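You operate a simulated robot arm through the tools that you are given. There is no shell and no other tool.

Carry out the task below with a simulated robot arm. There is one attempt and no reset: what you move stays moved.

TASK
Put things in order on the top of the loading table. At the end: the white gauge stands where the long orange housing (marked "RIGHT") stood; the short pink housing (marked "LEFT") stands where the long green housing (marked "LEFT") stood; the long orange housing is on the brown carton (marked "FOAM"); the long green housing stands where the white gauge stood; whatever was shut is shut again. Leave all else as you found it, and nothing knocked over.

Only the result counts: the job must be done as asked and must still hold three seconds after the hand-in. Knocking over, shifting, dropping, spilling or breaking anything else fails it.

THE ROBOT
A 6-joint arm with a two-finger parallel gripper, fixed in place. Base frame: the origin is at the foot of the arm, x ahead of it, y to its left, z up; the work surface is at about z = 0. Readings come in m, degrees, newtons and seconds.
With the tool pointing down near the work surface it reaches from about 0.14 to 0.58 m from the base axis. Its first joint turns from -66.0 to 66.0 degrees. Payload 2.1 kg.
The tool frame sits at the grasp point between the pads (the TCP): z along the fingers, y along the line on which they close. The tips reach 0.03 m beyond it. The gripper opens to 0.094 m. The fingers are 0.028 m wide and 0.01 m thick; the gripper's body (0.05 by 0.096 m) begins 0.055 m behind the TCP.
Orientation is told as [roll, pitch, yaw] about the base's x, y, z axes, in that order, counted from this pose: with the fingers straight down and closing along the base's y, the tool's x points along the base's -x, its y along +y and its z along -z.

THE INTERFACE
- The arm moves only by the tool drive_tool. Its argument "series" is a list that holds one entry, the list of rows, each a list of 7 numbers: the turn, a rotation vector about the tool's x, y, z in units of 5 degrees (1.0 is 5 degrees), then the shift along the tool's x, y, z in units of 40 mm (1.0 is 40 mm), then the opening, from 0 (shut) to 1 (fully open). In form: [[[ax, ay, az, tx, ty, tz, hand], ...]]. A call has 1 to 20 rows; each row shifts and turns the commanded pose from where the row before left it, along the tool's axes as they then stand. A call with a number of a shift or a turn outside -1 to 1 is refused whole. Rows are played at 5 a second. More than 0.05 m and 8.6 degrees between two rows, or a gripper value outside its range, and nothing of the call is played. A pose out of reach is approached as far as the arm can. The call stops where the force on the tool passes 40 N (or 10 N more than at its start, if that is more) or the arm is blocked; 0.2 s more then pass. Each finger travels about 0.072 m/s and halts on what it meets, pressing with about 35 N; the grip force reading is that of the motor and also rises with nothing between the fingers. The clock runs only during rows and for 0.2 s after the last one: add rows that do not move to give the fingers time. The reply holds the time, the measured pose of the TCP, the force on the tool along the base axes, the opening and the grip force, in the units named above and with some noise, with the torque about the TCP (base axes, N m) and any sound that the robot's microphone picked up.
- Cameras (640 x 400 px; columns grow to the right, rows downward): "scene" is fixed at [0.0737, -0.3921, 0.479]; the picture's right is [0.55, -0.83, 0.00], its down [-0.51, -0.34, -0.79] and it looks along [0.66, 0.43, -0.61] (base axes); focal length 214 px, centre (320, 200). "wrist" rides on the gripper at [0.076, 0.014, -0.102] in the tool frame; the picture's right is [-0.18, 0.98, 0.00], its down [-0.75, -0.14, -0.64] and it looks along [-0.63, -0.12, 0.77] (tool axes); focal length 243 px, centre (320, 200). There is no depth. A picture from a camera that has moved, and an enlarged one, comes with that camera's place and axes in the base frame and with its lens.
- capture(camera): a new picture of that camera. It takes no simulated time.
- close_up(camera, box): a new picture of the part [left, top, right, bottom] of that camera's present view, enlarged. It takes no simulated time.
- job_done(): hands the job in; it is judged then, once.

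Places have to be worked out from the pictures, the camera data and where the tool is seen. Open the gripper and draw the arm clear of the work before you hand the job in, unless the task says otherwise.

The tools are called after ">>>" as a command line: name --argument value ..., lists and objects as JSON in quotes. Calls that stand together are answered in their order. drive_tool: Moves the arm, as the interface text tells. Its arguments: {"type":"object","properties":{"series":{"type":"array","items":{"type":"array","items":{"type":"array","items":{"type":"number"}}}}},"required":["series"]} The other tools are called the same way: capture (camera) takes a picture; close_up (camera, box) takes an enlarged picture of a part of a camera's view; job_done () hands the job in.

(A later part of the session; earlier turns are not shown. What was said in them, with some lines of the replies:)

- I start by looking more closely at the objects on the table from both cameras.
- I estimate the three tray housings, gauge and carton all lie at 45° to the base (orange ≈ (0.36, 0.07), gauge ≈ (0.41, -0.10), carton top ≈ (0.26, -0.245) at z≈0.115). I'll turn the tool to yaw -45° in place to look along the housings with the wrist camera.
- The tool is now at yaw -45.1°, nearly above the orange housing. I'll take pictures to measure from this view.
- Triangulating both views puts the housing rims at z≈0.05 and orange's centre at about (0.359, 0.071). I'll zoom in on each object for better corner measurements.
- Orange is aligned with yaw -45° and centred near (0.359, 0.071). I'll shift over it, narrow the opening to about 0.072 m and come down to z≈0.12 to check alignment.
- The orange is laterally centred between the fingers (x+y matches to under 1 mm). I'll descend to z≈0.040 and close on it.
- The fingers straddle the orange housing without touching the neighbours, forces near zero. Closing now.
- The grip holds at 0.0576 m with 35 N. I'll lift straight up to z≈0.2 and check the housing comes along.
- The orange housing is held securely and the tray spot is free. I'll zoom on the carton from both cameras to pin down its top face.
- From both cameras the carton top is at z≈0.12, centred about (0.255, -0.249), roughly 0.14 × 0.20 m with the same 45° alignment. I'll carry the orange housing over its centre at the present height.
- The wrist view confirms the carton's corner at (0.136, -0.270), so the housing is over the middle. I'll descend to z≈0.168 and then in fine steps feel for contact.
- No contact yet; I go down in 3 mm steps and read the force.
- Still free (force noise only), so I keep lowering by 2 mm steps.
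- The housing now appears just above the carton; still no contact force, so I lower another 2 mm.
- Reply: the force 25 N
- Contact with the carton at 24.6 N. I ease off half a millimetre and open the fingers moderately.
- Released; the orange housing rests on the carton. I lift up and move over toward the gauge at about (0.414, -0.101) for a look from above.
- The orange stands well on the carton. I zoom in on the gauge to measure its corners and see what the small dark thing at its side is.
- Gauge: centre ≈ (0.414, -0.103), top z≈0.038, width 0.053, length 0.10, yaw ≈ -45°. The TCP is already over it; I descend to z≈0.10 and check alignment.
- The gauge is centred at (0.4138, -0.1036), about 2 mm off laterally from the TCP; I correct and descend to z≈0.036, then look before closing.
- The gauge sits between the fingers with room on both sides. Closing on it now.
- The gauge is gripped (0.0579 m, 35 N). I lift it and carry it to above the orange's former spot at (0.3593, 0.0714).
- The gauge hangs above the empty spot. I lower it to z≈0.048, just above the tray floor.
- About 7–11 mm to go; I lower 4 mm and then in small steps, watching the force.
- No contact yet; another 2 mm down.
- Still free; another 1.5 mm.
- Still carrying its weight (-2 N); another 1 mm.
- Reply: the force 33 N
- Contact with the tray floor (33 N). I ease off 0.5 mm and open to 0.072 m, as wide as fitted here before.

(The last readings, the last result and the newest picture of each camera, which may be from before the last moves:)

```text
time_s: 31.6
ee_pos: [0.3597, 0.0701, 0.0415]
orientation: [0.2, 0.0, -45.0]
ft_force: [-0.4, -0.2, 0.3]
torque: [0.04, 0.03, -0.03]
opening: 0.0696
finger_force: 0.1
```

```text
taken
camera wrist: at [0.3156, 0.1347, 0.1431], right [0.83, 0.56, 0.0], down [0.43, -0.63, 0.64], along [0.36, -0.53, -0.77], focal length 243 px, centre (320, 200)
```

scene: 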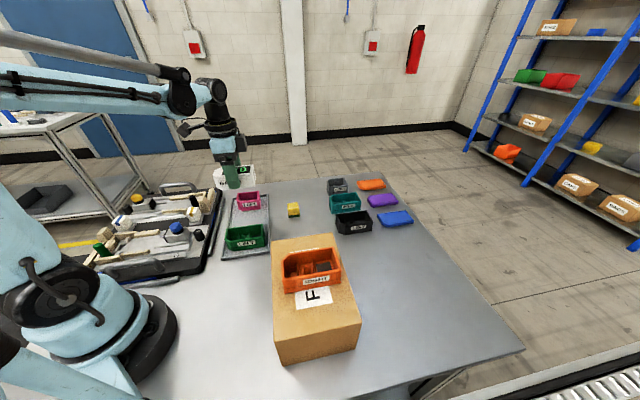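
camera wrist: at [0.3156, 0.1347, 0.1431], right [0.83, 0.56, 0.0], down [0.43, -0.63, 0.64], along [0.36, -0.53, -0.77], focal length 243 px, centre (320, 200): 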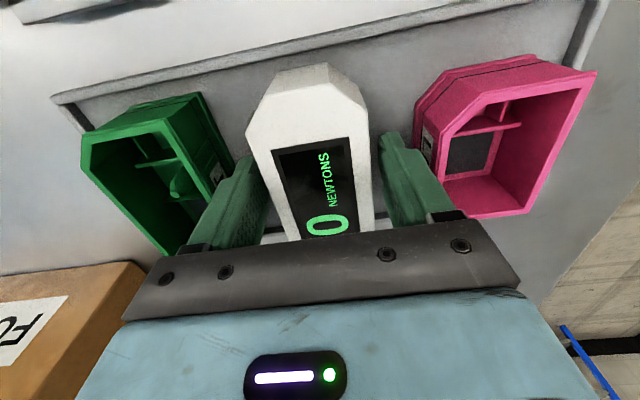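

The gauge is standing in the tray. I rise and move over the green housing (≈(0.299, 0.013)) to measure it.

>>> drive_tool --series '[[[0, 0, 0, 0, 0, -0.4, 0.74], [0, 0, 0, 0, 0, -0.9, 0.74], [0, 0, 0, 0, 0, -0.9, 0.74], [0, 0, 0, 0, 0, -0.9, 0.74], [0, 0, 0, 0, 0, -0.9, 0.77], [0, 0, 0, 0, -0.7, 0, 0.77], [0, 0, 0, 0, -0.7, 0, 0.77], [0, 0, 0, 0, -0.7, 0, 0.77], [0, 0, 0, 0, 0, 0, 0.77], [0, 0, 0, 0, 0, 0, 0.77]]]'

>>> capture --camera "wrist"

>>> close_up --camera "wrist" --box '[220, 10, 412, 130]'

>>> close_up --camera "scene" --box '[200, 170, 328, 260]'

```text
time_s: 33.8
ee_pos: [0.3005, 0.0114, 0.2006]
orientation: [-0.1, 0.1, -45.1]
ft_force: [0.7, -0.1, -0.5]
torque: [-0.01, 0.0, -0.01]
opening: 0.0722
finger_force: 0.0
```

```text
taken
camera wrist: at [0.2564, 0.075, 0.3029], right [0.83, 0.56, 0.0], down [0.43, -0.63, 0.64], along [0.36, -0.53, -0.77], focal length 243 px, centre (320, 200)
```

wrist: 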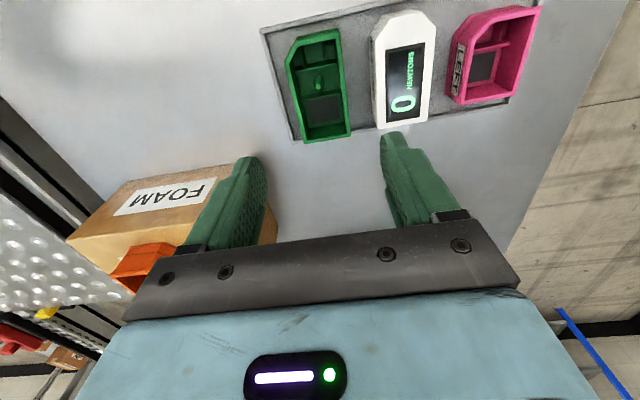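

```text
3.33 times, centred on (316, 70) of wrist
camera zoom: at [0.2564, 0.075, 0.3029], right [0.83, 0.56, 0.0], down [0.43, -0.63, 0.64], along [0.36, -0.53, -0.77], focal length 809 px, centre (333, 633)
```

zoom: 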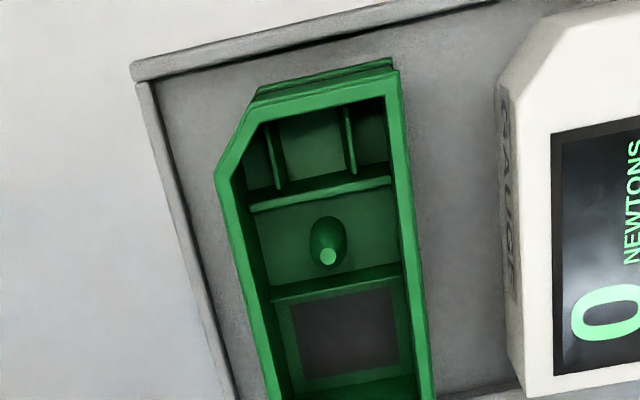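

```text
4.44 times, centred on (264, 215) of scene
camera zoom: at [0.0737, -0.3921, 0.479], right [0.55, -0.83, 0.0], down [-0.51, -0.34, -0.79], along [0.66, 0.43, -0.61], focal length 953 px, centre (569, 133)
```

zoom: 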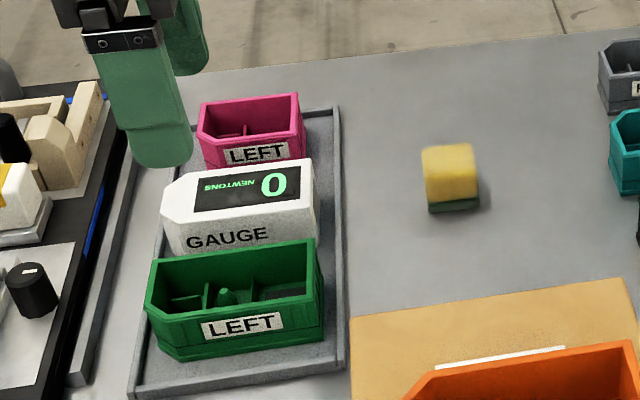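

I zoom further on both ends of the green housing to measure its yaw and centre.

>>> close_up --camera "wrist" --box '[276, 20, 356, 70]'

>>> close_up --camera "wrist" --box '[286, 100, 366, 150]'

```text
8.00 times, centred on (316, 45) of wrist
camera zoom: at [0.2564, 0.075, 0.3029], right [0.83, 0.56, 0.0], down [0.43, -0.63, 0.64], along [0.36, -0.53, -0.77], focal length 1941 px, centre (352, 1440)
```

zoom: 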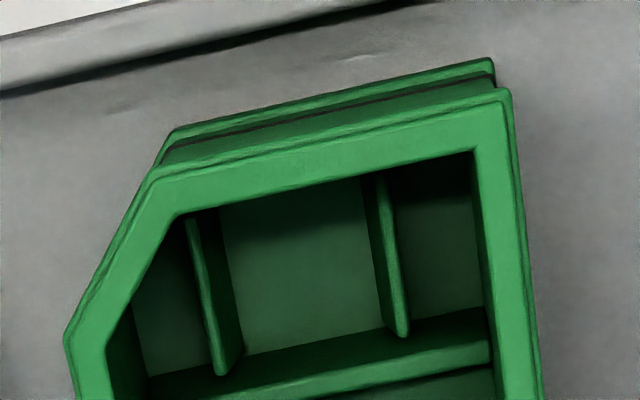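

```text
8.00 times, centred on (326, 125) of wrist
camera zoom: at [0.2564, 0.075, 0.3029], right [0.83, 0.56, 0.0], down [0.43, -0.63, 0.64], along [0.36, -0.53, -0.77], focal length 1941 px, centre (272, 800)
```

zoom: 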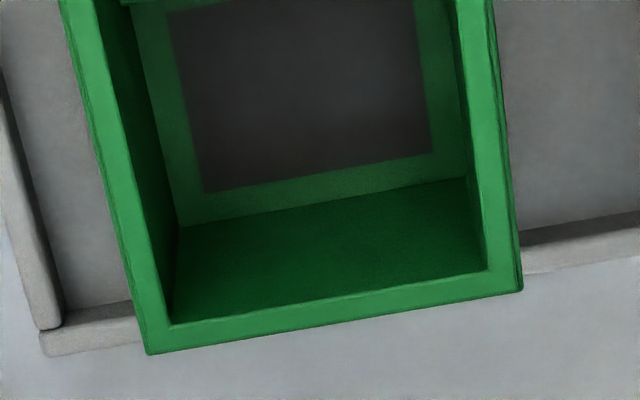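

Green is also at yaw -45°, centre ≈ (0.299, 0.012). The tray's rim is close on its left, so I use a smaller opening (0.066 m) and a slightly higher grip (TCP z≈0.046); first down to z≈0.10.

>>> drive_tool --series '[[[0, 0, 0, 0.03, -0.01, 0.6, 0.71], [0, 0, 0, 0, 0, 0.8, 0.71], [0, 0, 0, 0, 0, 0.8, 0.71], [0, 0, 0, 0, 0, 0.3, 0.71], [0, 0, 0, 0, 0, 0, 0.71]]]'

>>> capture --camera "wrist"

>>> close_up --camera "wrist" --box '[200, 50, 440, 200]'

```text
time_s: 35.0
ee_pos: [0.2989, 0.0127, 0.1006]
orientation: [0.0, -0.1, -45.0]
ft_force: [0.1, 0.8, 1.0]
torque: [0.0, -0.02, 0.01]
opening: 0.0668
finger_force: 0.0
```

```text
taken
camera wrist: at [0.2547, 0.0756, 0.2028], right [0.83, 0.56, 0.0], down [0.43, -0.63, 0.64], along [0.36, -0.53, -0.77], focal length 243 px, centre (320, 200)
```

wrist: 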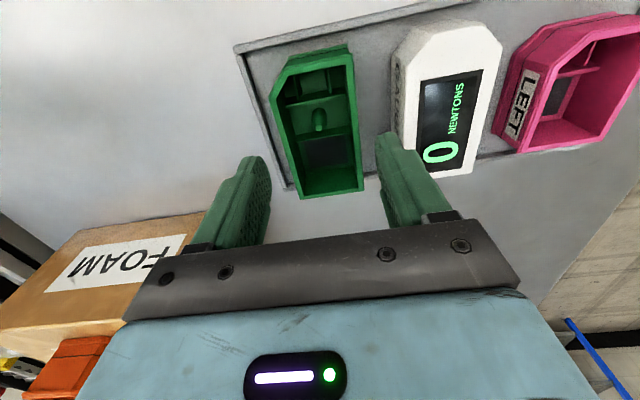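

```text
2.67 times, centred on (320, 125) of wrist
camera zoom: at [0.2547, 0.0756, 0.2028], right [0.83, 0.56, 0.0], down [0.43, -0.63, 0.64], along [0.36, -0.53, -0.77], focal length 647 px, centre (320, 400)
```

zoom: 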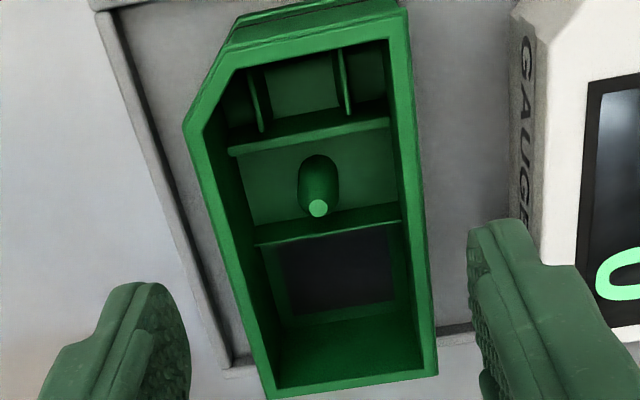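

Alignment is within about 1 mm. I descend to z≈0.046 and check again.

>>> drive_tool --series '[[[0, 0, 0, 0, 0, 0.6, 0.71], [0, 0, 0, 0, 0, 0.4, 0.71], [0, 0, 0, 0, 0, 0.36, 0.71], [0, 0, 0, 0, 0, 0, 0.71]]]'

>>> capture --camera "wrist"

>>> close_up --camera "scene" --box '[200, 170, 328, 260]'

```text
time_s: 36.0
ee_pos: [0.2996, 0.0125, 0.0467]
orientation: [0.1, 0.0, -45.1]
ft_force: [0.3, 0.1, -0.6]
torque: [0.01, 0.04, 0.02]
opening: 0.0666
finger_force: 0.1
```

```text
taken
camera wrist: at [0.255, 0.0762, 0.1484], right [0.83, 0.56, 0.0], down [0.43, -0.63, 0.64], along [0.36, -0.53, -0.77], focal length 243 px, centre (320, 200)
```

wrist: 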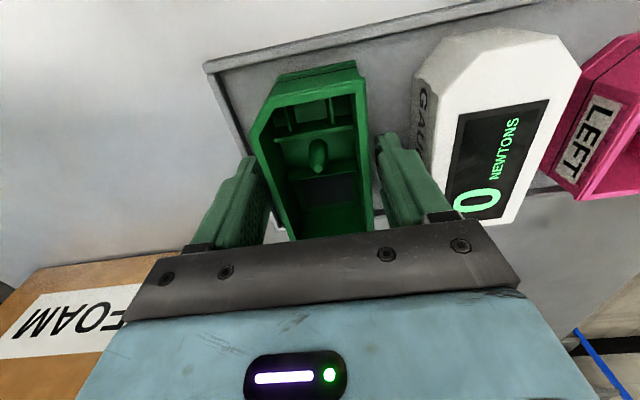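

```text
4.44 times, centred on (264, 215) of scene
camera zoom: at [0.0737, -0.3921, 0.479], right [0.55, -0.83, 0.0], down [-0.51, -0.34, -0.79], along [0.66, 0.43, -0.61], focal length 953 px, centre (569, 133)
```

zoom: 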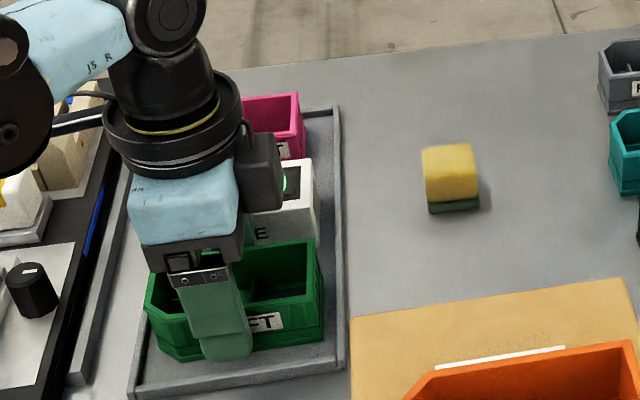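

Fingers are around the green housing with clearance on both sides. Closing.

>>> drive_tool --series '[[[0, 0, 0, 0, 0, 0, 0.4], [0, 0, 0, 0, 0, 0, 0.4], [0, 0, 0, 0, 0, 0, 0.4], [0, 0, 0, 0, 0, 0, 0.4]]]'

```text
time_s: 37.0
ee_pos: [0.299, 0.0122, 0.0461]
orientation: [0.0, 0.0, -45.0]
ft_force: [0.8, 0.2, -0.8]
torque: [-0.04, -0.01, -0.03]
opening: 0.0574
finger_force: 34.5
```

Green is gripped at 0.0574 m, 35 N. I lift it and carry it to above the gauge's former spot (0.4138, -0.1036).

>>> drive_tool --series '[[[0, 0, 0, 0, 0, -0.4, 0.4], [0, 0, 0, 0, 0, -0.8, 0.4], [0, 0, 0, 0, 0, -0.9, 0.4], [0, 0, 0, 0, 0, -0.9, 0.4], [0, 0, 0, 0, 0, -0.6, 0.4], [0, 0, 0, -0.3, 0, 0, 0.4], [0, 0, 0, -0.75, 0, 0, 0.4], [0, 0, 0, -0.75, 0, 0, 0.4], [0, 0, 0, -0.75, 0, 0, 0.4], [0, 0, 0, -0.75, 0, 0, 0.4], [0, 0, 0, -0.5, 0, 0, 0.4], [0, 0, 0, -0.28, -0.018, 0, 0.4], [0, 0, 0, 0, 0, 0, 0.4], [0, 0, 0, 0, 0, 0, 0.4]]]'

>>> capture --camera "wrist"

>>> capture --camera "scene"

```text
time_s: 40.0
ee_pos: [0.4143, -0.1028, 0.1901]
orientation: [0.1, 0.0, -45.0]
ft_force: [0.4, 0.4, -1.4]
torque: [-0.01, 0.02, 0.0]
opening: 0.0578
finger_force: 34.9
```

```text
taken
camera wrist: at [0.3702, -0.0402, 0.2923], right [0.83, 0.56, 0.0], down [0.43, -0.63, 0.64], along [0.36, -0.53, -0.77], focal length 243 px, centre (320, 200)
```

wrist: 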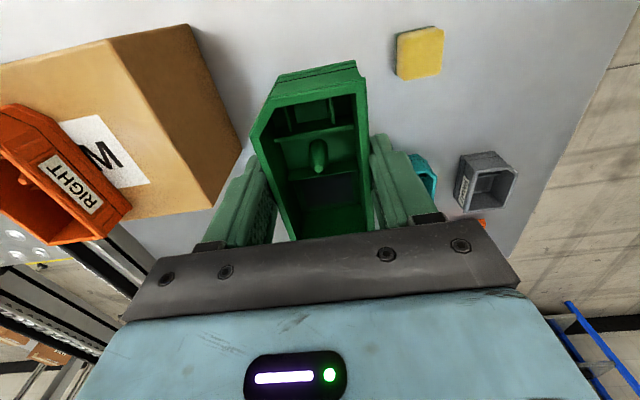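

```text
taken
```

scene: 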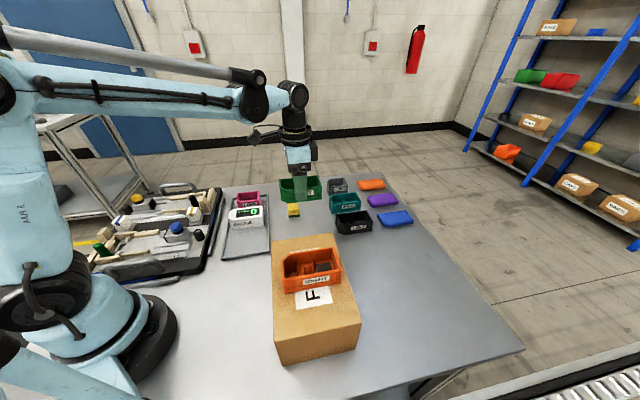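

Green hangs above the gauge's spot, clear of its neighbours. I lower it to z≈0.05.

>>> drive_tool --series '[[[0, 0, 0, 0, 0, 0.6, 0.4], [0, 0, 0, 0, 0, 0.9, 0.4], [0, 0, 0, 0, 0, 0.8, 0.4], [0, 0, 0, 0, 0, 0.6, 0.4], [0, 0, 0, 0, 0, 0.4, 0.4], [0, 0, 0, 0, 0, 0.2, 0.4], [0, 0, 0, 0, 0, 0, 0.4]]]'

>>> capture --camera "wrist"

>>> close_up --camera "scene" --box '[250, 160, 410, 260]'

```text
time_s: 41.6
ee_pos: [0.4138, -0.1042, 0.0505]
orientation: [0.0, 0.0, -45.1]
ft_force: [-0.8, -0.1, -1.3]
torque: [0.0, -0.03, -0.01]
opening: 0.0575
finger_force: 34.6
```

```text
taken
camera wrist: at [0.3696, -0.0398, 0.1522], right [0.83, 0.56, 0.0], down [0.43, -0.63, 0.64], along [0.36, -0.53, -0.77], focal length 243 px, centre (320, 200)
```

wrist: 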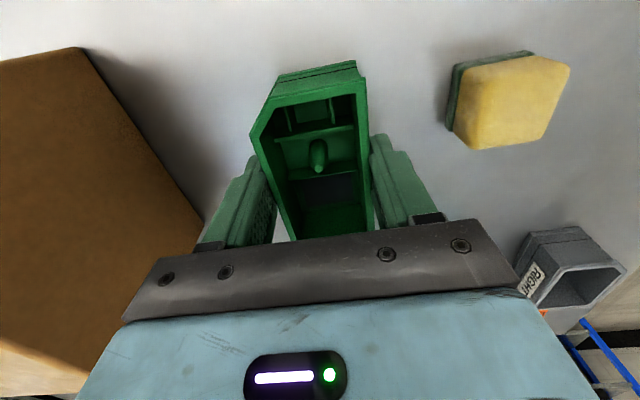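

```text
4.00 times, centred on (330, 210) of scene
camera zoom: at [0.0737, -0.3921, 0.479], right [0.55, -0.83, 0.0], down [-0.51, -0.34, -0.79], along [0.66, 0.43, -0.61], focal length 858 px, centre (280, 160)
```

zoom: 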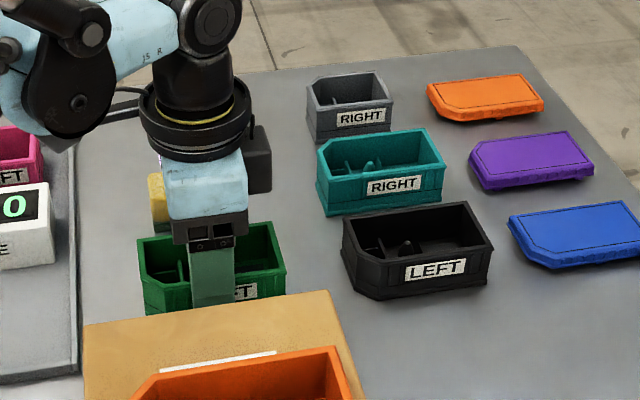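

Clear of the black housing and sponge. I lower further by 4 mm then small steps to the table contact expected near z≈0.0415.

>>> drive_tool --series '[[[0, 0, 0, 0, 0, 0.075, 0.4], [0, 0, 0, 0, 0, 0.075, 0.4], [0, 0, 0, 0, 0, 0, 0.4]]]'

```text
time_s: 42.4
ee_pos: [0.4145, -0.1028, 0.0431]
orientation: [0.0, -0.1, -45.0]
ft_force: [0.4, -0.3, -1.1]
torque: [0.01, 0.0, 0.0]
opening: 0.0575
finger_force: 34.9
```

No contact yet at z≈0.044; another 1.5 mm.

>>> drive_tool --series '[[[0, 0, 0, 0, 0, 0.035, 0.4], [0, 0, 0, 0, 0, 0, 0.4]]]'

```text
time_s: 43.0
ee_pos: [0.4159, -0.1044, 0.0423]
orientation: [0.2, 0.0, -45.0]
ft_force: [-1.5, -0.2, 6.7]
torque: [0.04, -0.18, 0.02]
opening: 0.0572
finger_force: 34.7
```

Light contact (6.7 N) with the table. I open the fingers here.

>>> drive_tool --series '[[[0, 0, 0, 0, 0, 0, 0.66], [0, 0, 0, 0, 0, 0, 0.74], [0, 0, 0, 0, 0, 0, 0.74], [0, 0, 0, 0, 0, 0, 0.74]]]'

>>> capture --camera "wrist"

```text
time_s: 44.0
ee_pos: [0.414, -0.1039, 0.0432]
orientation: [0.1, 0.0, -45.1]
ft_force: [-0.4, 0.1, 0.3]
torque: [0.02, -0.05, 0.02]
opening: 0.0696
finger_force: 0.1
```

```text
taken
camera wrist: at [0.37, -0.04, 0.1448], right [0.83, 0.56, 0.0], down [0.43, -0.63, 0.64], along [0.36, -0.53, -0.77], focal length 243 px, centre (320, 200)
```

wrist: 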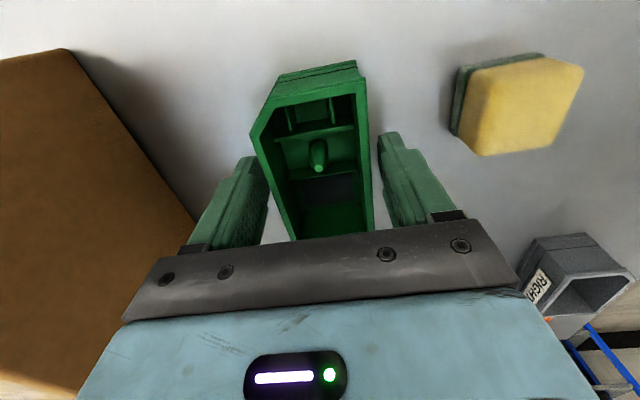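

Green is placed and free. I rise and go over to the pink housing near (0.414, 0.128) to measure it.

>>> drive_tool --series '[[[0, 0, 0, 0, 0, -0.4, 0.74], [0, 0, 0, 0, 0, -0.9, 0.74], [0, 0, 0, 0, 0, -0.9, 0.74], [0, 0, 0, 0, 0, -0.9, 0.74], [0, 0, 0, 0, 0, -0.8, 0.74], [0, 0, 0, 0.683, 0.683, 0, 0.74], [0, 0, 0, 0.683, 0.683, 0, 0.74], [0, 0, 0, 0.683, 0.683, 0, 0.74], [0, 0, 0, 0.683, 0.683, 0, 0.74], [0, 0, 0, 0.683, 0.683, 0, 0.74], [0, 0, 0, 0.683, 0.683, 0, 0.74], [0, 0, 0, 0, 0, 0, 0.74], [0, 0, 0, 0, 0, 0, 0.74]]]'

>>> capture --camera "wrist"

>>> close_up --camera "wrist" --box '[240, 20, 400, 120]'

>>> capture --camera "scene"

```text
time_s: 46.8
ee_pos: [0.413, 0.1299, 0.1974]
orientation: [0.1, 0.0, -45.0]
ft_force: [0.1, -0.4, -0.5]
torque: [-0.03, 0.01, 0.0]
opening: 0.0697
finger_force: 0.1
```

```text
taken
camera wrist: at [0.3699, 0.1925, 0.3008], right [0.83, 0.56, 0.0], down [0.43, -0.63, 0.64], along [0.36, -0.53, -0.77], focal length 243 px, centre (320, 200)
```

wrist: 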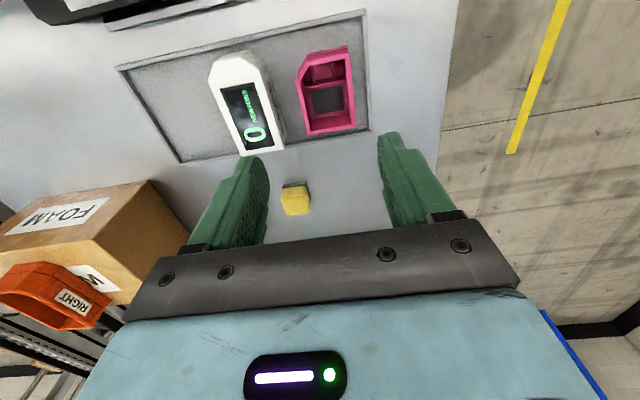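

```text
4.00 times, centred on (320, 70) of wrist
camera zoom: at [0.3699, 0.1925, 0.3008], right [0.83, 0.56, 0.0], down [0.43, -0.63, 0.64], along [0.36, -0.53, -0.77], focal length 970 px, centre (320, 720)
```

zoom: 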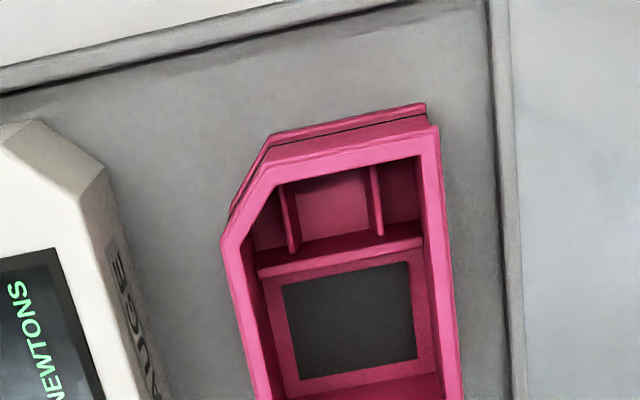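

```text
taken
```

scene: 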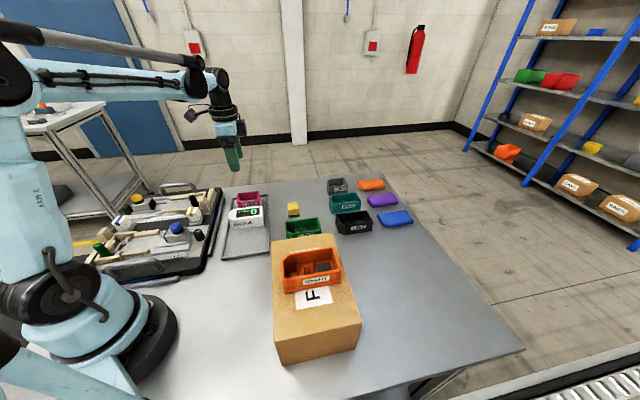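

I zoom on the pink housing's near end to get the remaining corners.

>>> close_up --camera "wrist" --box '[260, 50, 420, 150]'

>>> close_up --camera "wrist" --box '[286, 30, 382, 90]'

```text
4.00 times, centred on (340, 100) of wrist
camera zoom: at [0.3699, 0.1925, 0.3008], right [0.83, 0.56, 0.0], down [0.43, -0.63, 0.64], along [0.36, -0.53, -0.77], focal length 970 px, centre (240, 600)
```

zoom: 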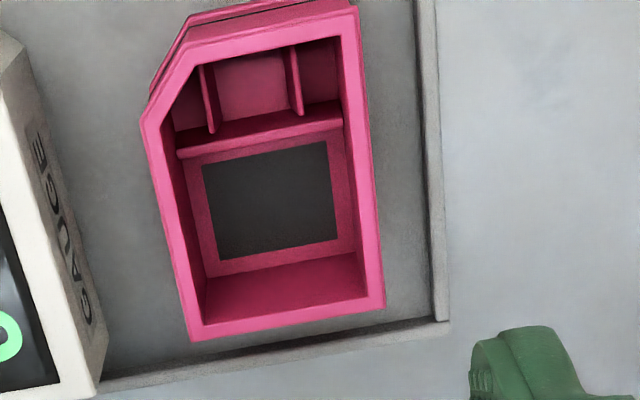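

```text
6.67 times, centred on (334, 60) of wrist
camera zoom: at [0.3699, 0.1925, 0.3008], right [0.83, 0.56, 0.0], down [0.43, -0.63, 0.64], along [0.36, -0.53, -0.77], focal length 1618 px, centre (227, 1133)
```

zoom: 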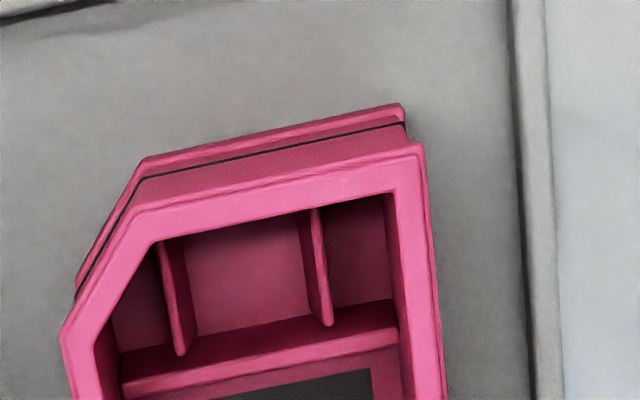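

Pink is at yaw -45° with a lower rim (z≈0.041); its centre works out to ≈ (0.421, 0.130). I shift over it, set a 0.066 m opening and descend to z≈0.10 for a check.

>>> drive_tool --series '[[[0, 0, 0, -0.12, 0.145, 0.5, 0.7], [0, 0, 0, 0, 0, 0.8, 0.7], [0, 0, 0, 0, 0, 0.8, 0.7], [0, 0, 0, 0, 0, 0.33, 0.7], [0, 0, 0, 0, 0, 0, 0.7], [0, 0, 0, 0, 0, 0, 0.7]]]'

>>> capture --camera "wrist"

>>> close_up --camera "wrist" --box '[200, 50, 440, 200]'

>>> close_up --camera "scene" --box '[200, 160, 328, 260]'

```text
time_s: 48.2
ee_pos: [0.4217, 0.129, 0.1023]
orientation: [0.1, 0.0, -44.9]
ft_force: [0.4, 0.1, -0.1]
torque: [0.03, 0.0, -0.03]
opening: 0.0659
finger_force: 0.0
```

```text
taken
camera wrist: at [0.3778, 0.1931, 0.2038], right [0.83, 0.56, 0.0], down [0.43, -0.63, 0.64], along [0.36, -0.53, -0.77], focal length 243 px, centre (320, 200)
```

wrist: 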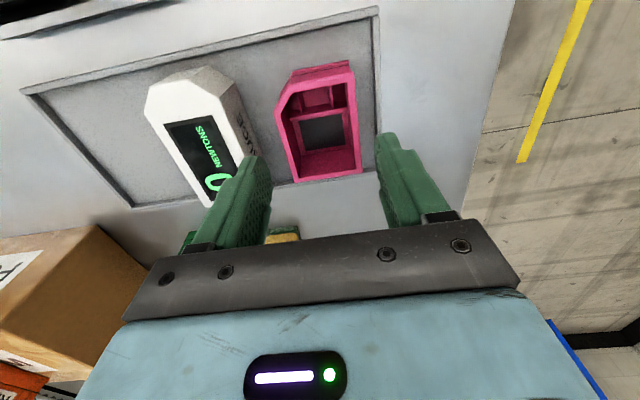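

```text
2.67 times, centred on (320, 125) of wrist
camera zoom: at [0.3778, 0.1931, 0.2038], right [0.83, 0.56, 0.0], down [0.43, -0.63, 0.64], along [0.36, -0.53, -0.77], focal length 647 px, centre (320, 400)
```

zoom: 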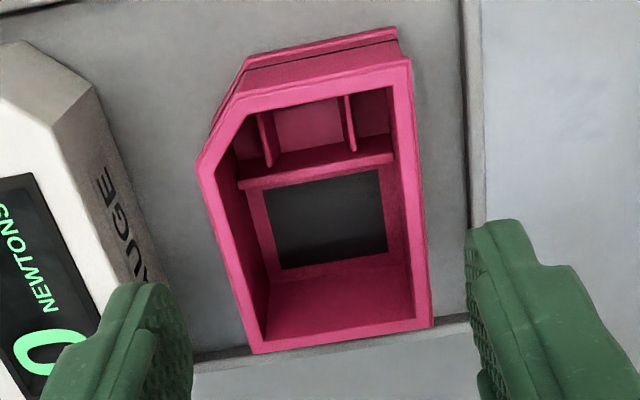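

```text
4.00 times, centred on (264, 210) of scene
camera zoom: at [0.0737, -0.3921, 0.479], right [0.55, -0.83, 0.0], down [-0.51, -0.34, -0.79], along [0.66, 0.43, -0.61], focal length 858 px, centre (544, 160)
```

zoom: 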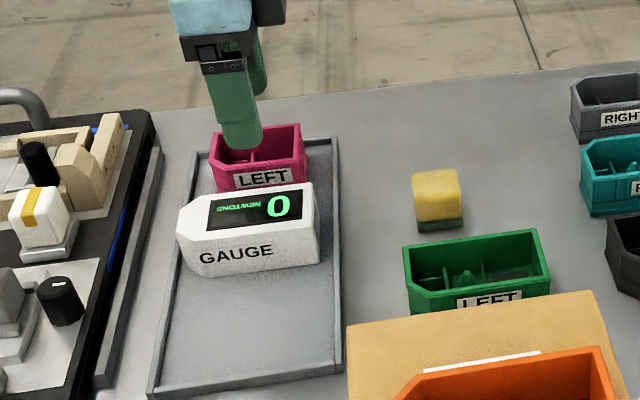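

Pink centre confirmed at (0.421, 0.130), matching the TCP laterally. I descend to z≈0.044 and check.

>>> drive_tool --series '[[[0, 0, 0, 0, 0, 0.6, 0.7], [0, 0, 0, 0, 0, 0.5, 0.7], [0, 0, 0, 0, 0, 0.35, 0.7], [0, 0, 0, 0, 0, 0, 0.7], [0, 0, 0, 0, 0, 0, 0.7]]]'

>>> capture --camera "wrist"

```text
time_s: 49.4
ee_pos: [0.4215, 0.1285, 0.0416]
orientation: [0.1, 0.0, -45.1]
ft_force: [-0.7, -0.1, -0.2]
torque: [-0.04, -0.03, -0.03]
opening: 0.066
finger_force: 0.1
```

```text
taken
camera wrist: at [0.3778, 0.192, 0.1455], right [0.83, 0.56, 0.0], down [0.43, -0.63, 0.64], along [0.36, -0.53, -0.77], focal length 243 px, centre (320, 200)
```

wrist: 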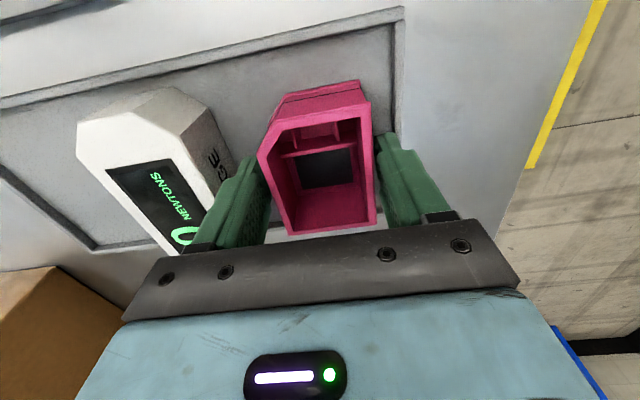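

The fingers straddle the pink housing clear of the gauge and tray rim. Closing.

>>> drive_tool --series '[[[0, 0, 0, 0, 0, 0, 0.4], [0, 0, 0, 0, 0, 0, 0.4], [0, 0, 0, 0, 0, 0, 0.4], [0, 0, 0, 0, 0, 0, 0.4]]]'

>>> capture --camera "wrist"

```text
time_s: 50.4
ee_pos: [0.4218, 0.1285, 0.0444]
orientation: [-0.1, 0.0, -45.1]
ft_force: [-0.1, 0.1, 0.5]
torque: [0.01, -0.02, -0.01]
opening: 0.0576
finger_force: 34.9
```

```text
taken
camera wrist: at [0.3778, 0.192, 0.1456], right [0.83, 0.56, 0.0], down [0.43, -0.63, 0.64], along [0.36, -0.53, -0.77], focal length 243 px, centre (320, 200)
```

wrist: 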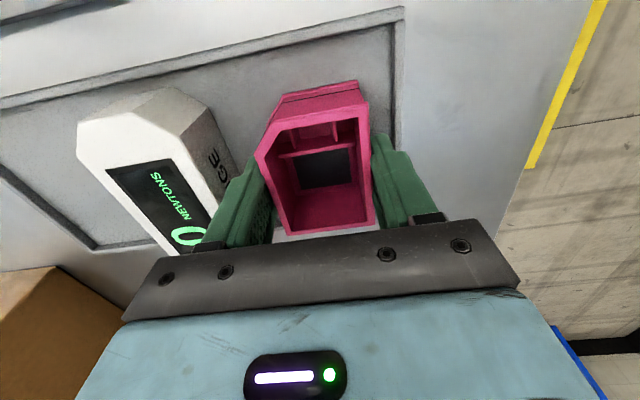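

Pink is gripped. I lift it, carry it over the gauge at height, to above the green's former spot (0.299, 0.012).

>>> drive_tool --series '[[[0, 0, 0, 0, 0, -0.4, 0.4], [0, 0, 0, 0, 0, -0.8, 0.4], [0, 0, 0, 0, 0, -0.9, 0.4], [0, 0, 0, 0, 0, -0.9, 0.4], [0, 0, 0, 0, 0, -0.6, 0.4], [0, 0, 0, 0, -0.4, 0, 0.4], [0, 0, 0, 0, -0.8, 0, 0.4], [0, 0, 0, 0, -0.8, 0, 0.4], [0, 0, 0, 0, -0.8, 0, 0.4], [0, 0, 0, 0.074, -0.8, 0, 0.4], [0, 0, 0, 0, -0.425, 0, 0.4], [0, 0, 0, 0, -0.2, 0, 0.4], [0, 0, 0, 0, 0, 0, 0.4], [0, 0, 0, 0, 0, 0, 0.4]]]'

>>> capture --camera "wrist"

>>> capture --camera "scene"

```text
time_s: 53.4
ee_pos: [0.3001, 0.0106, 0.188]
orientation: [0.0, 0.0, -45.0]
ft_force: [0.1, -0.7, -1.4]
torque: [-0.03, 0.01, -0.01]
opening: 0.0577
finger_force: 34.9
```

```text
taken
camera wrist: at [0.2555, 0.0745, 0.2897], right [0.83, 0.56, 0.0], down [0.43, -0.63, 0.64], along [0.36, -0.53, -0.77], focal length 243 px, centre (320, 200)
```

wrist: 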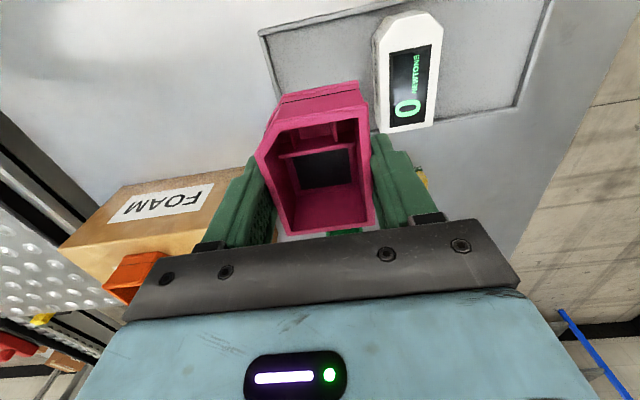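

```text
taken
```

scene: 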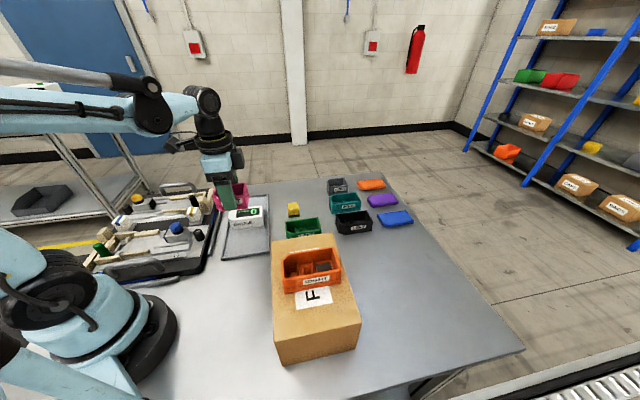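

Pink is above the green's old spot. Lowering to z≈0.052.

>>> drive_tool --series '[[[0, 0, 0, 0, 0, 0.6, 0.4], [0, 0, 0, 0, 0, 0.9, 0.4], [0, 0, 0, 0, 0, 0.8, 0.4], [0, 0, 0, 0, 0, 0.6, 0.4], [0, 0, 0, 0, 0, 0.35, 0.4], [0, 0, 0, 0, 0, 0.15, 0.4], [0, 0, 0, 0, 0, 0, 0.4]]]'

>>> capture --camera "wrist"

>>> close_up --camera "scene" --box '[200, 170, 328, 260]'

```text
time_s: 55.0
ee_pos: [0.3002, 0.0112, 0.051]
orientation: [0.0, 0.1, -45.0]
ft_force: [-0.4, 0.2, -0.7]
torque: [0.01, 0.0, 0.02]
opening: 0.0578
finger_force: 35.1
```

```text
taken
camera wrist: at [0.2561, 0.0754, 0.154], right [0.83, 0.56, 0.0], down [0.43, -0.63, 0.64], along [0.36, -0.53, -0.77], focal length 243 px, centre (320, 200)
```

wrist: 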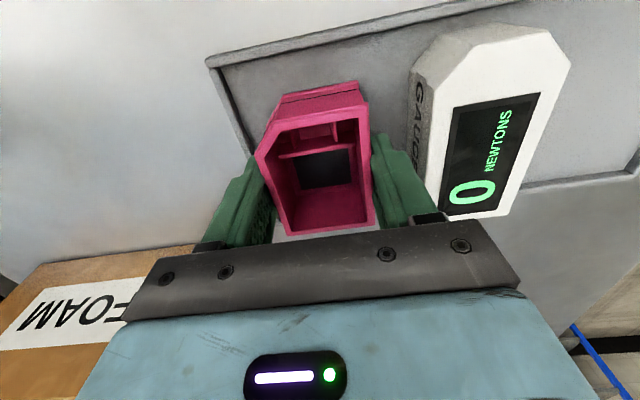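

```text
4.44 times, centred on (264, 215) of scene
camera zoom: at [0.0737, -0.3921, 0.479], right [0.55, -0.83, 0.0], down [-0.51, -0.34, -0.79], along [0.66, 0.43, -0.61], focal length 953 px, centre (569, 133)
```

zoom: 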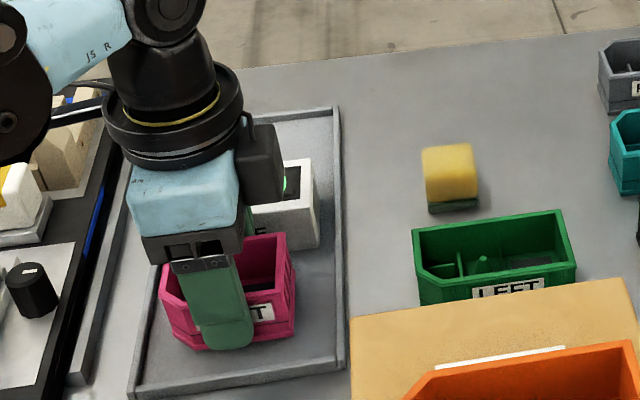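

Everything is clear. Now I lower about 5 mm in two steps toward expected contact near z≈0.044.

>>> drive_tool --series '[[[0, 0, 0, 0, 0, 0.075, 0.4], [0, 0, 0, 0, 0, 0.05, 0.4], [0, 0, 0, 0, 0, 0, 0.4]]]'

```text
time_s: 55.8
ee_pos: [0.3001, 0.0117, 0.0463]
orientation: [0.0, 0.0, -45.1]
ft_force: [0.0, -0.7, -1.5]
torque: [-0.01, 0.03, 0.0]
opening: 0.0579
finger_force: 35.4
```

Not in contact yet; another 1.5 mm.

>>> drive_tool --series '[[[0, 0, 0, 0, 0, 0.038, 0.4], [0, 0, 0, 0, 0, 0, 0.4]]]'

```text
time_s: 56.4
ee_pos: [0.2999, 0.0115, 0.0455]
orientation: [0.0, -0.1, -45.1]
ft_force: [-1.3, 0.5, -1.0]
torque: [0.0, 0.0, 0.01]
opening: 0.0577
finger_force: 35.1
```

Still free; another 1 mm.

>>> drive_tool --series '[[[0, 0, 0, 0, 0, 0.025, 0.4], [0, 0, 0, 0, 0, 0, 0.4]]]'

```text
time_s: 57.0
ee_pos: [0.2998, 0.0115, 0.0441]
orientation: [0.0, 0.0, -45.0]
ft_force: [-0.3, -1.0, -0.7]
torque: [0.02, 0.01, -0.03]
opening: 0.0577
finger_force: 35.3
```

Very close; another 0.8 mm.

>>> drive_tool --series '[[[0, 0, 0, 0, 0, 0.02, 0.4], [0, 0, 0, 0, 0, 0, 0.4]]]'

```text
time_s: 57.6
ee_pos: [0.2993, 0.0106, 0.0437]
orientation: [0.0, 0.1, -45.1]
ft_force: [-0.3, 1.0, -0.2]
torque: [0.03, 0.01, 0.02]
opening: 0.0575
finger_force: 35.2
```

The force is nearly unloaded; one more 0.8 mm step should touch.

>>> drive_tool --series '[[[0, 0, 0, 0, 0, 0.02, 0.4], [0, 0, 0, 0, 0, 0, 0.4]]]'

```text
time_s: 58.2
ee_pos: [0.2998, 0.0117, 0.0429]
orientation: [0.0, 0.1, -45.0]
ft_force: [-2.7, 0.2, 35.7]
torque: [-0.03, 0.0, 0.01]
opening: 0.0577
finger_force: 34.9
```

Contact with the tray floor (35.7 N). I ease off 0.7 mm and release with a moderate opening.

>>> drive_tool --series '[[[0, 0, 0, 0, 0, -0.018, 0.4], [0, 0, 0, 0, 0, 0, 0.4], [0, 0, 0, 0, 0, 0, 0.64], [0, 0, 0, 0, 0, 0, 0.71], [0, 0, 0, 0, 0, 0, 0.71], [0, 0, 0, 0, 0, 0, 0.71]]]'

>>> capture --camera "wrist"

```text
time_s: 59.6
ee_pos: [0.3008, 0.0113, 0.0429]
orientation: [-0.1, 0.0, -45.0]
ft_force: [-0.2, 0.1, -0.9]
torque: [-0.01, 0.02, 0.02]
opening: 0.0665
finger_force: 0.1
```

```text
taken
camera wrist: at [0.2557, 0.0749, 0.1455], right [0.83, 0.56, 0.0], down [0.43, -0.63, 0.64], along [0.36, -0.53, -0.77], focal length 243 px, centre (320, 200)
```

wrist: 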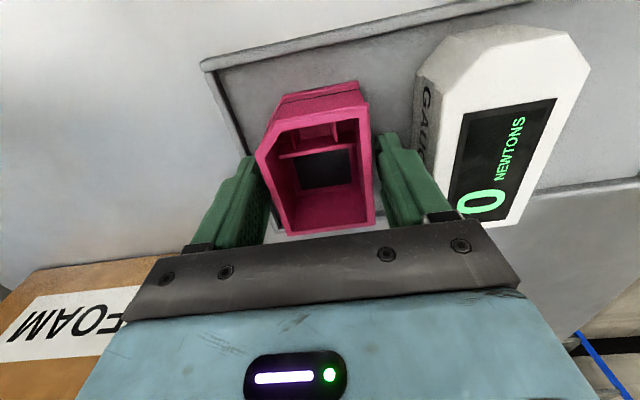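

Pink is released. I rise straight up to z≈0.3 and back over the work to inspect the whole result.

>>> drive_tool --series '[[[0, 0, 0, 0, 0, -0.4, 0.71], [0, 0, 0, 0, 0, -0.9, 0.71], [0, 0, 0, 0, 0, -0.9, 0.71], [0, 0, 0, 0, 0, -0.9, 0.71], [0, 0, 0, 0, 0, -0.9, 0.71], [0, 0, 0, 0, 0, -0.9, 0.9], [0, 0, 0, 0, 0, -0.9, 1], [0, 0, 0, 0, 0.75, -0.4, 1], [0, 0, 0, 0, 0.75, 0, 1], [0, 0, 0, 0, 0.65, 0, 1], [0, 0, 0, 0, 0, 0, 1], [0, 0, 0, 0, 0, 0, 1]]]'

>>> capture --camera "wrist"

>>> close_up --camera "wrist" --box '[140, 0, 460, 200]'

>>> close_up --camera "scene" --box '[200, 170, 440, 320]'

>>> capture --camera "scene"

```text
time_s: 62.2
ee_pos: [0.3603, 0.0722, 0.2918]
orientation: [0.1, 0.0, -45.0]
ft_force: [0.2, 1.0, 0.6]
torque: [-0.02, -0.01, -0.02]
opening: 0.094
finger_force: 0.1
```

```text
taken
camera wrist: at [0.3169, 0.1352, 0.3934], right [0.83, 0.56, 0.0], down [0.43, -0.63, 0.64], along [0.36, -0.53, -0.77], focal length 243 px, centre (320, 200)
```

wrist: 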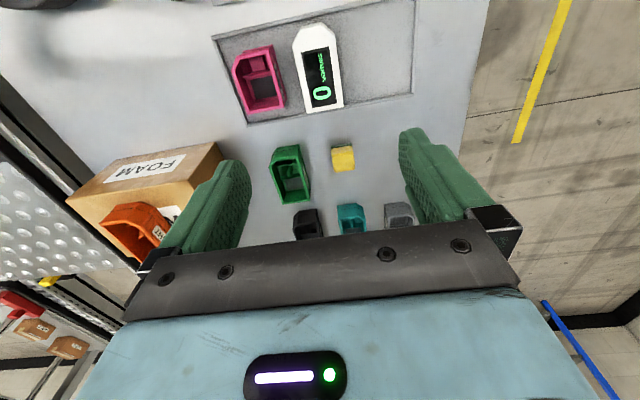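

```text
2.00 times, centred on (300, 100) of wrist
camera zoom: at [0.3169, 0.1352, 0.3934], right [0.83, 0.56, 0.0], down [0.43, -0.63, 0.64], along [0.36, -0.53, -0.77], focal length 485 px, centre (360, 400)
```

zoom: 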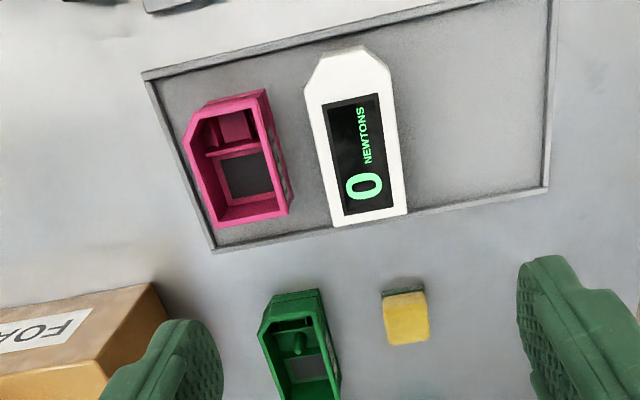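

```text
2.67 times, centred on (320, 245) of scene
camera zoom: at [0.0737, -0.3921, 0.479], right [0.55, -0.83, 0.0], down [-0.51, -0.34, -0.79], along [0.66, 0.43, -0.61], focal length 572 px, centre (320, 80)
```

zoom: 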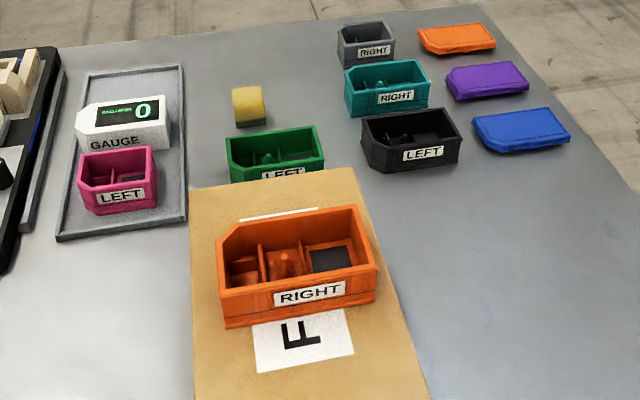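

```text
taken
```

scene: 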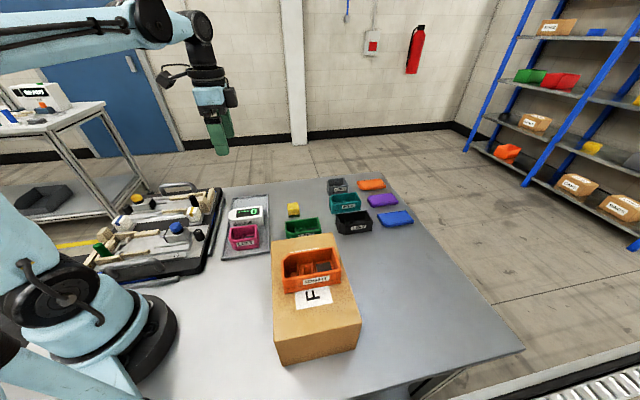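

The final views show the gauge at (0.358, 0.071) where orange stood and pink at (0.299, 0.012) where green stood. Green is on the gauge's old spot, orange is upright inside the carton's top, and everything else is undisturbed. No shut item was opened, the gripper is open and the arm is clear, so I hand in.

>>> job_done

```text
The job is handed in.
```

The job is done and handed in; I have no verdict back yet. The last pictures show all four items upright in their new places:

- **White gauge:** stands in the tray where the long orange housing stood, within about 2 mm of that spot.
- **Short pink housing (LEFT):** stands in the tray where the long green housing stood, within about 1 mm.
- **Long orange housing (RIGHT):** rests upright on the brown FOAM carton, wholly within its top.
- **Long green housing (LEFT):** stands where the white gauge stood. It was set down at the gauge's measured centre, and I did not re-measure it afterwards.

I saw nothing that was shut at the start and opened nothing, so there was nothing to close again. In the final pictures nothing else looks moved or knocked over. The gripper is open and the arm is raised clear of the table.
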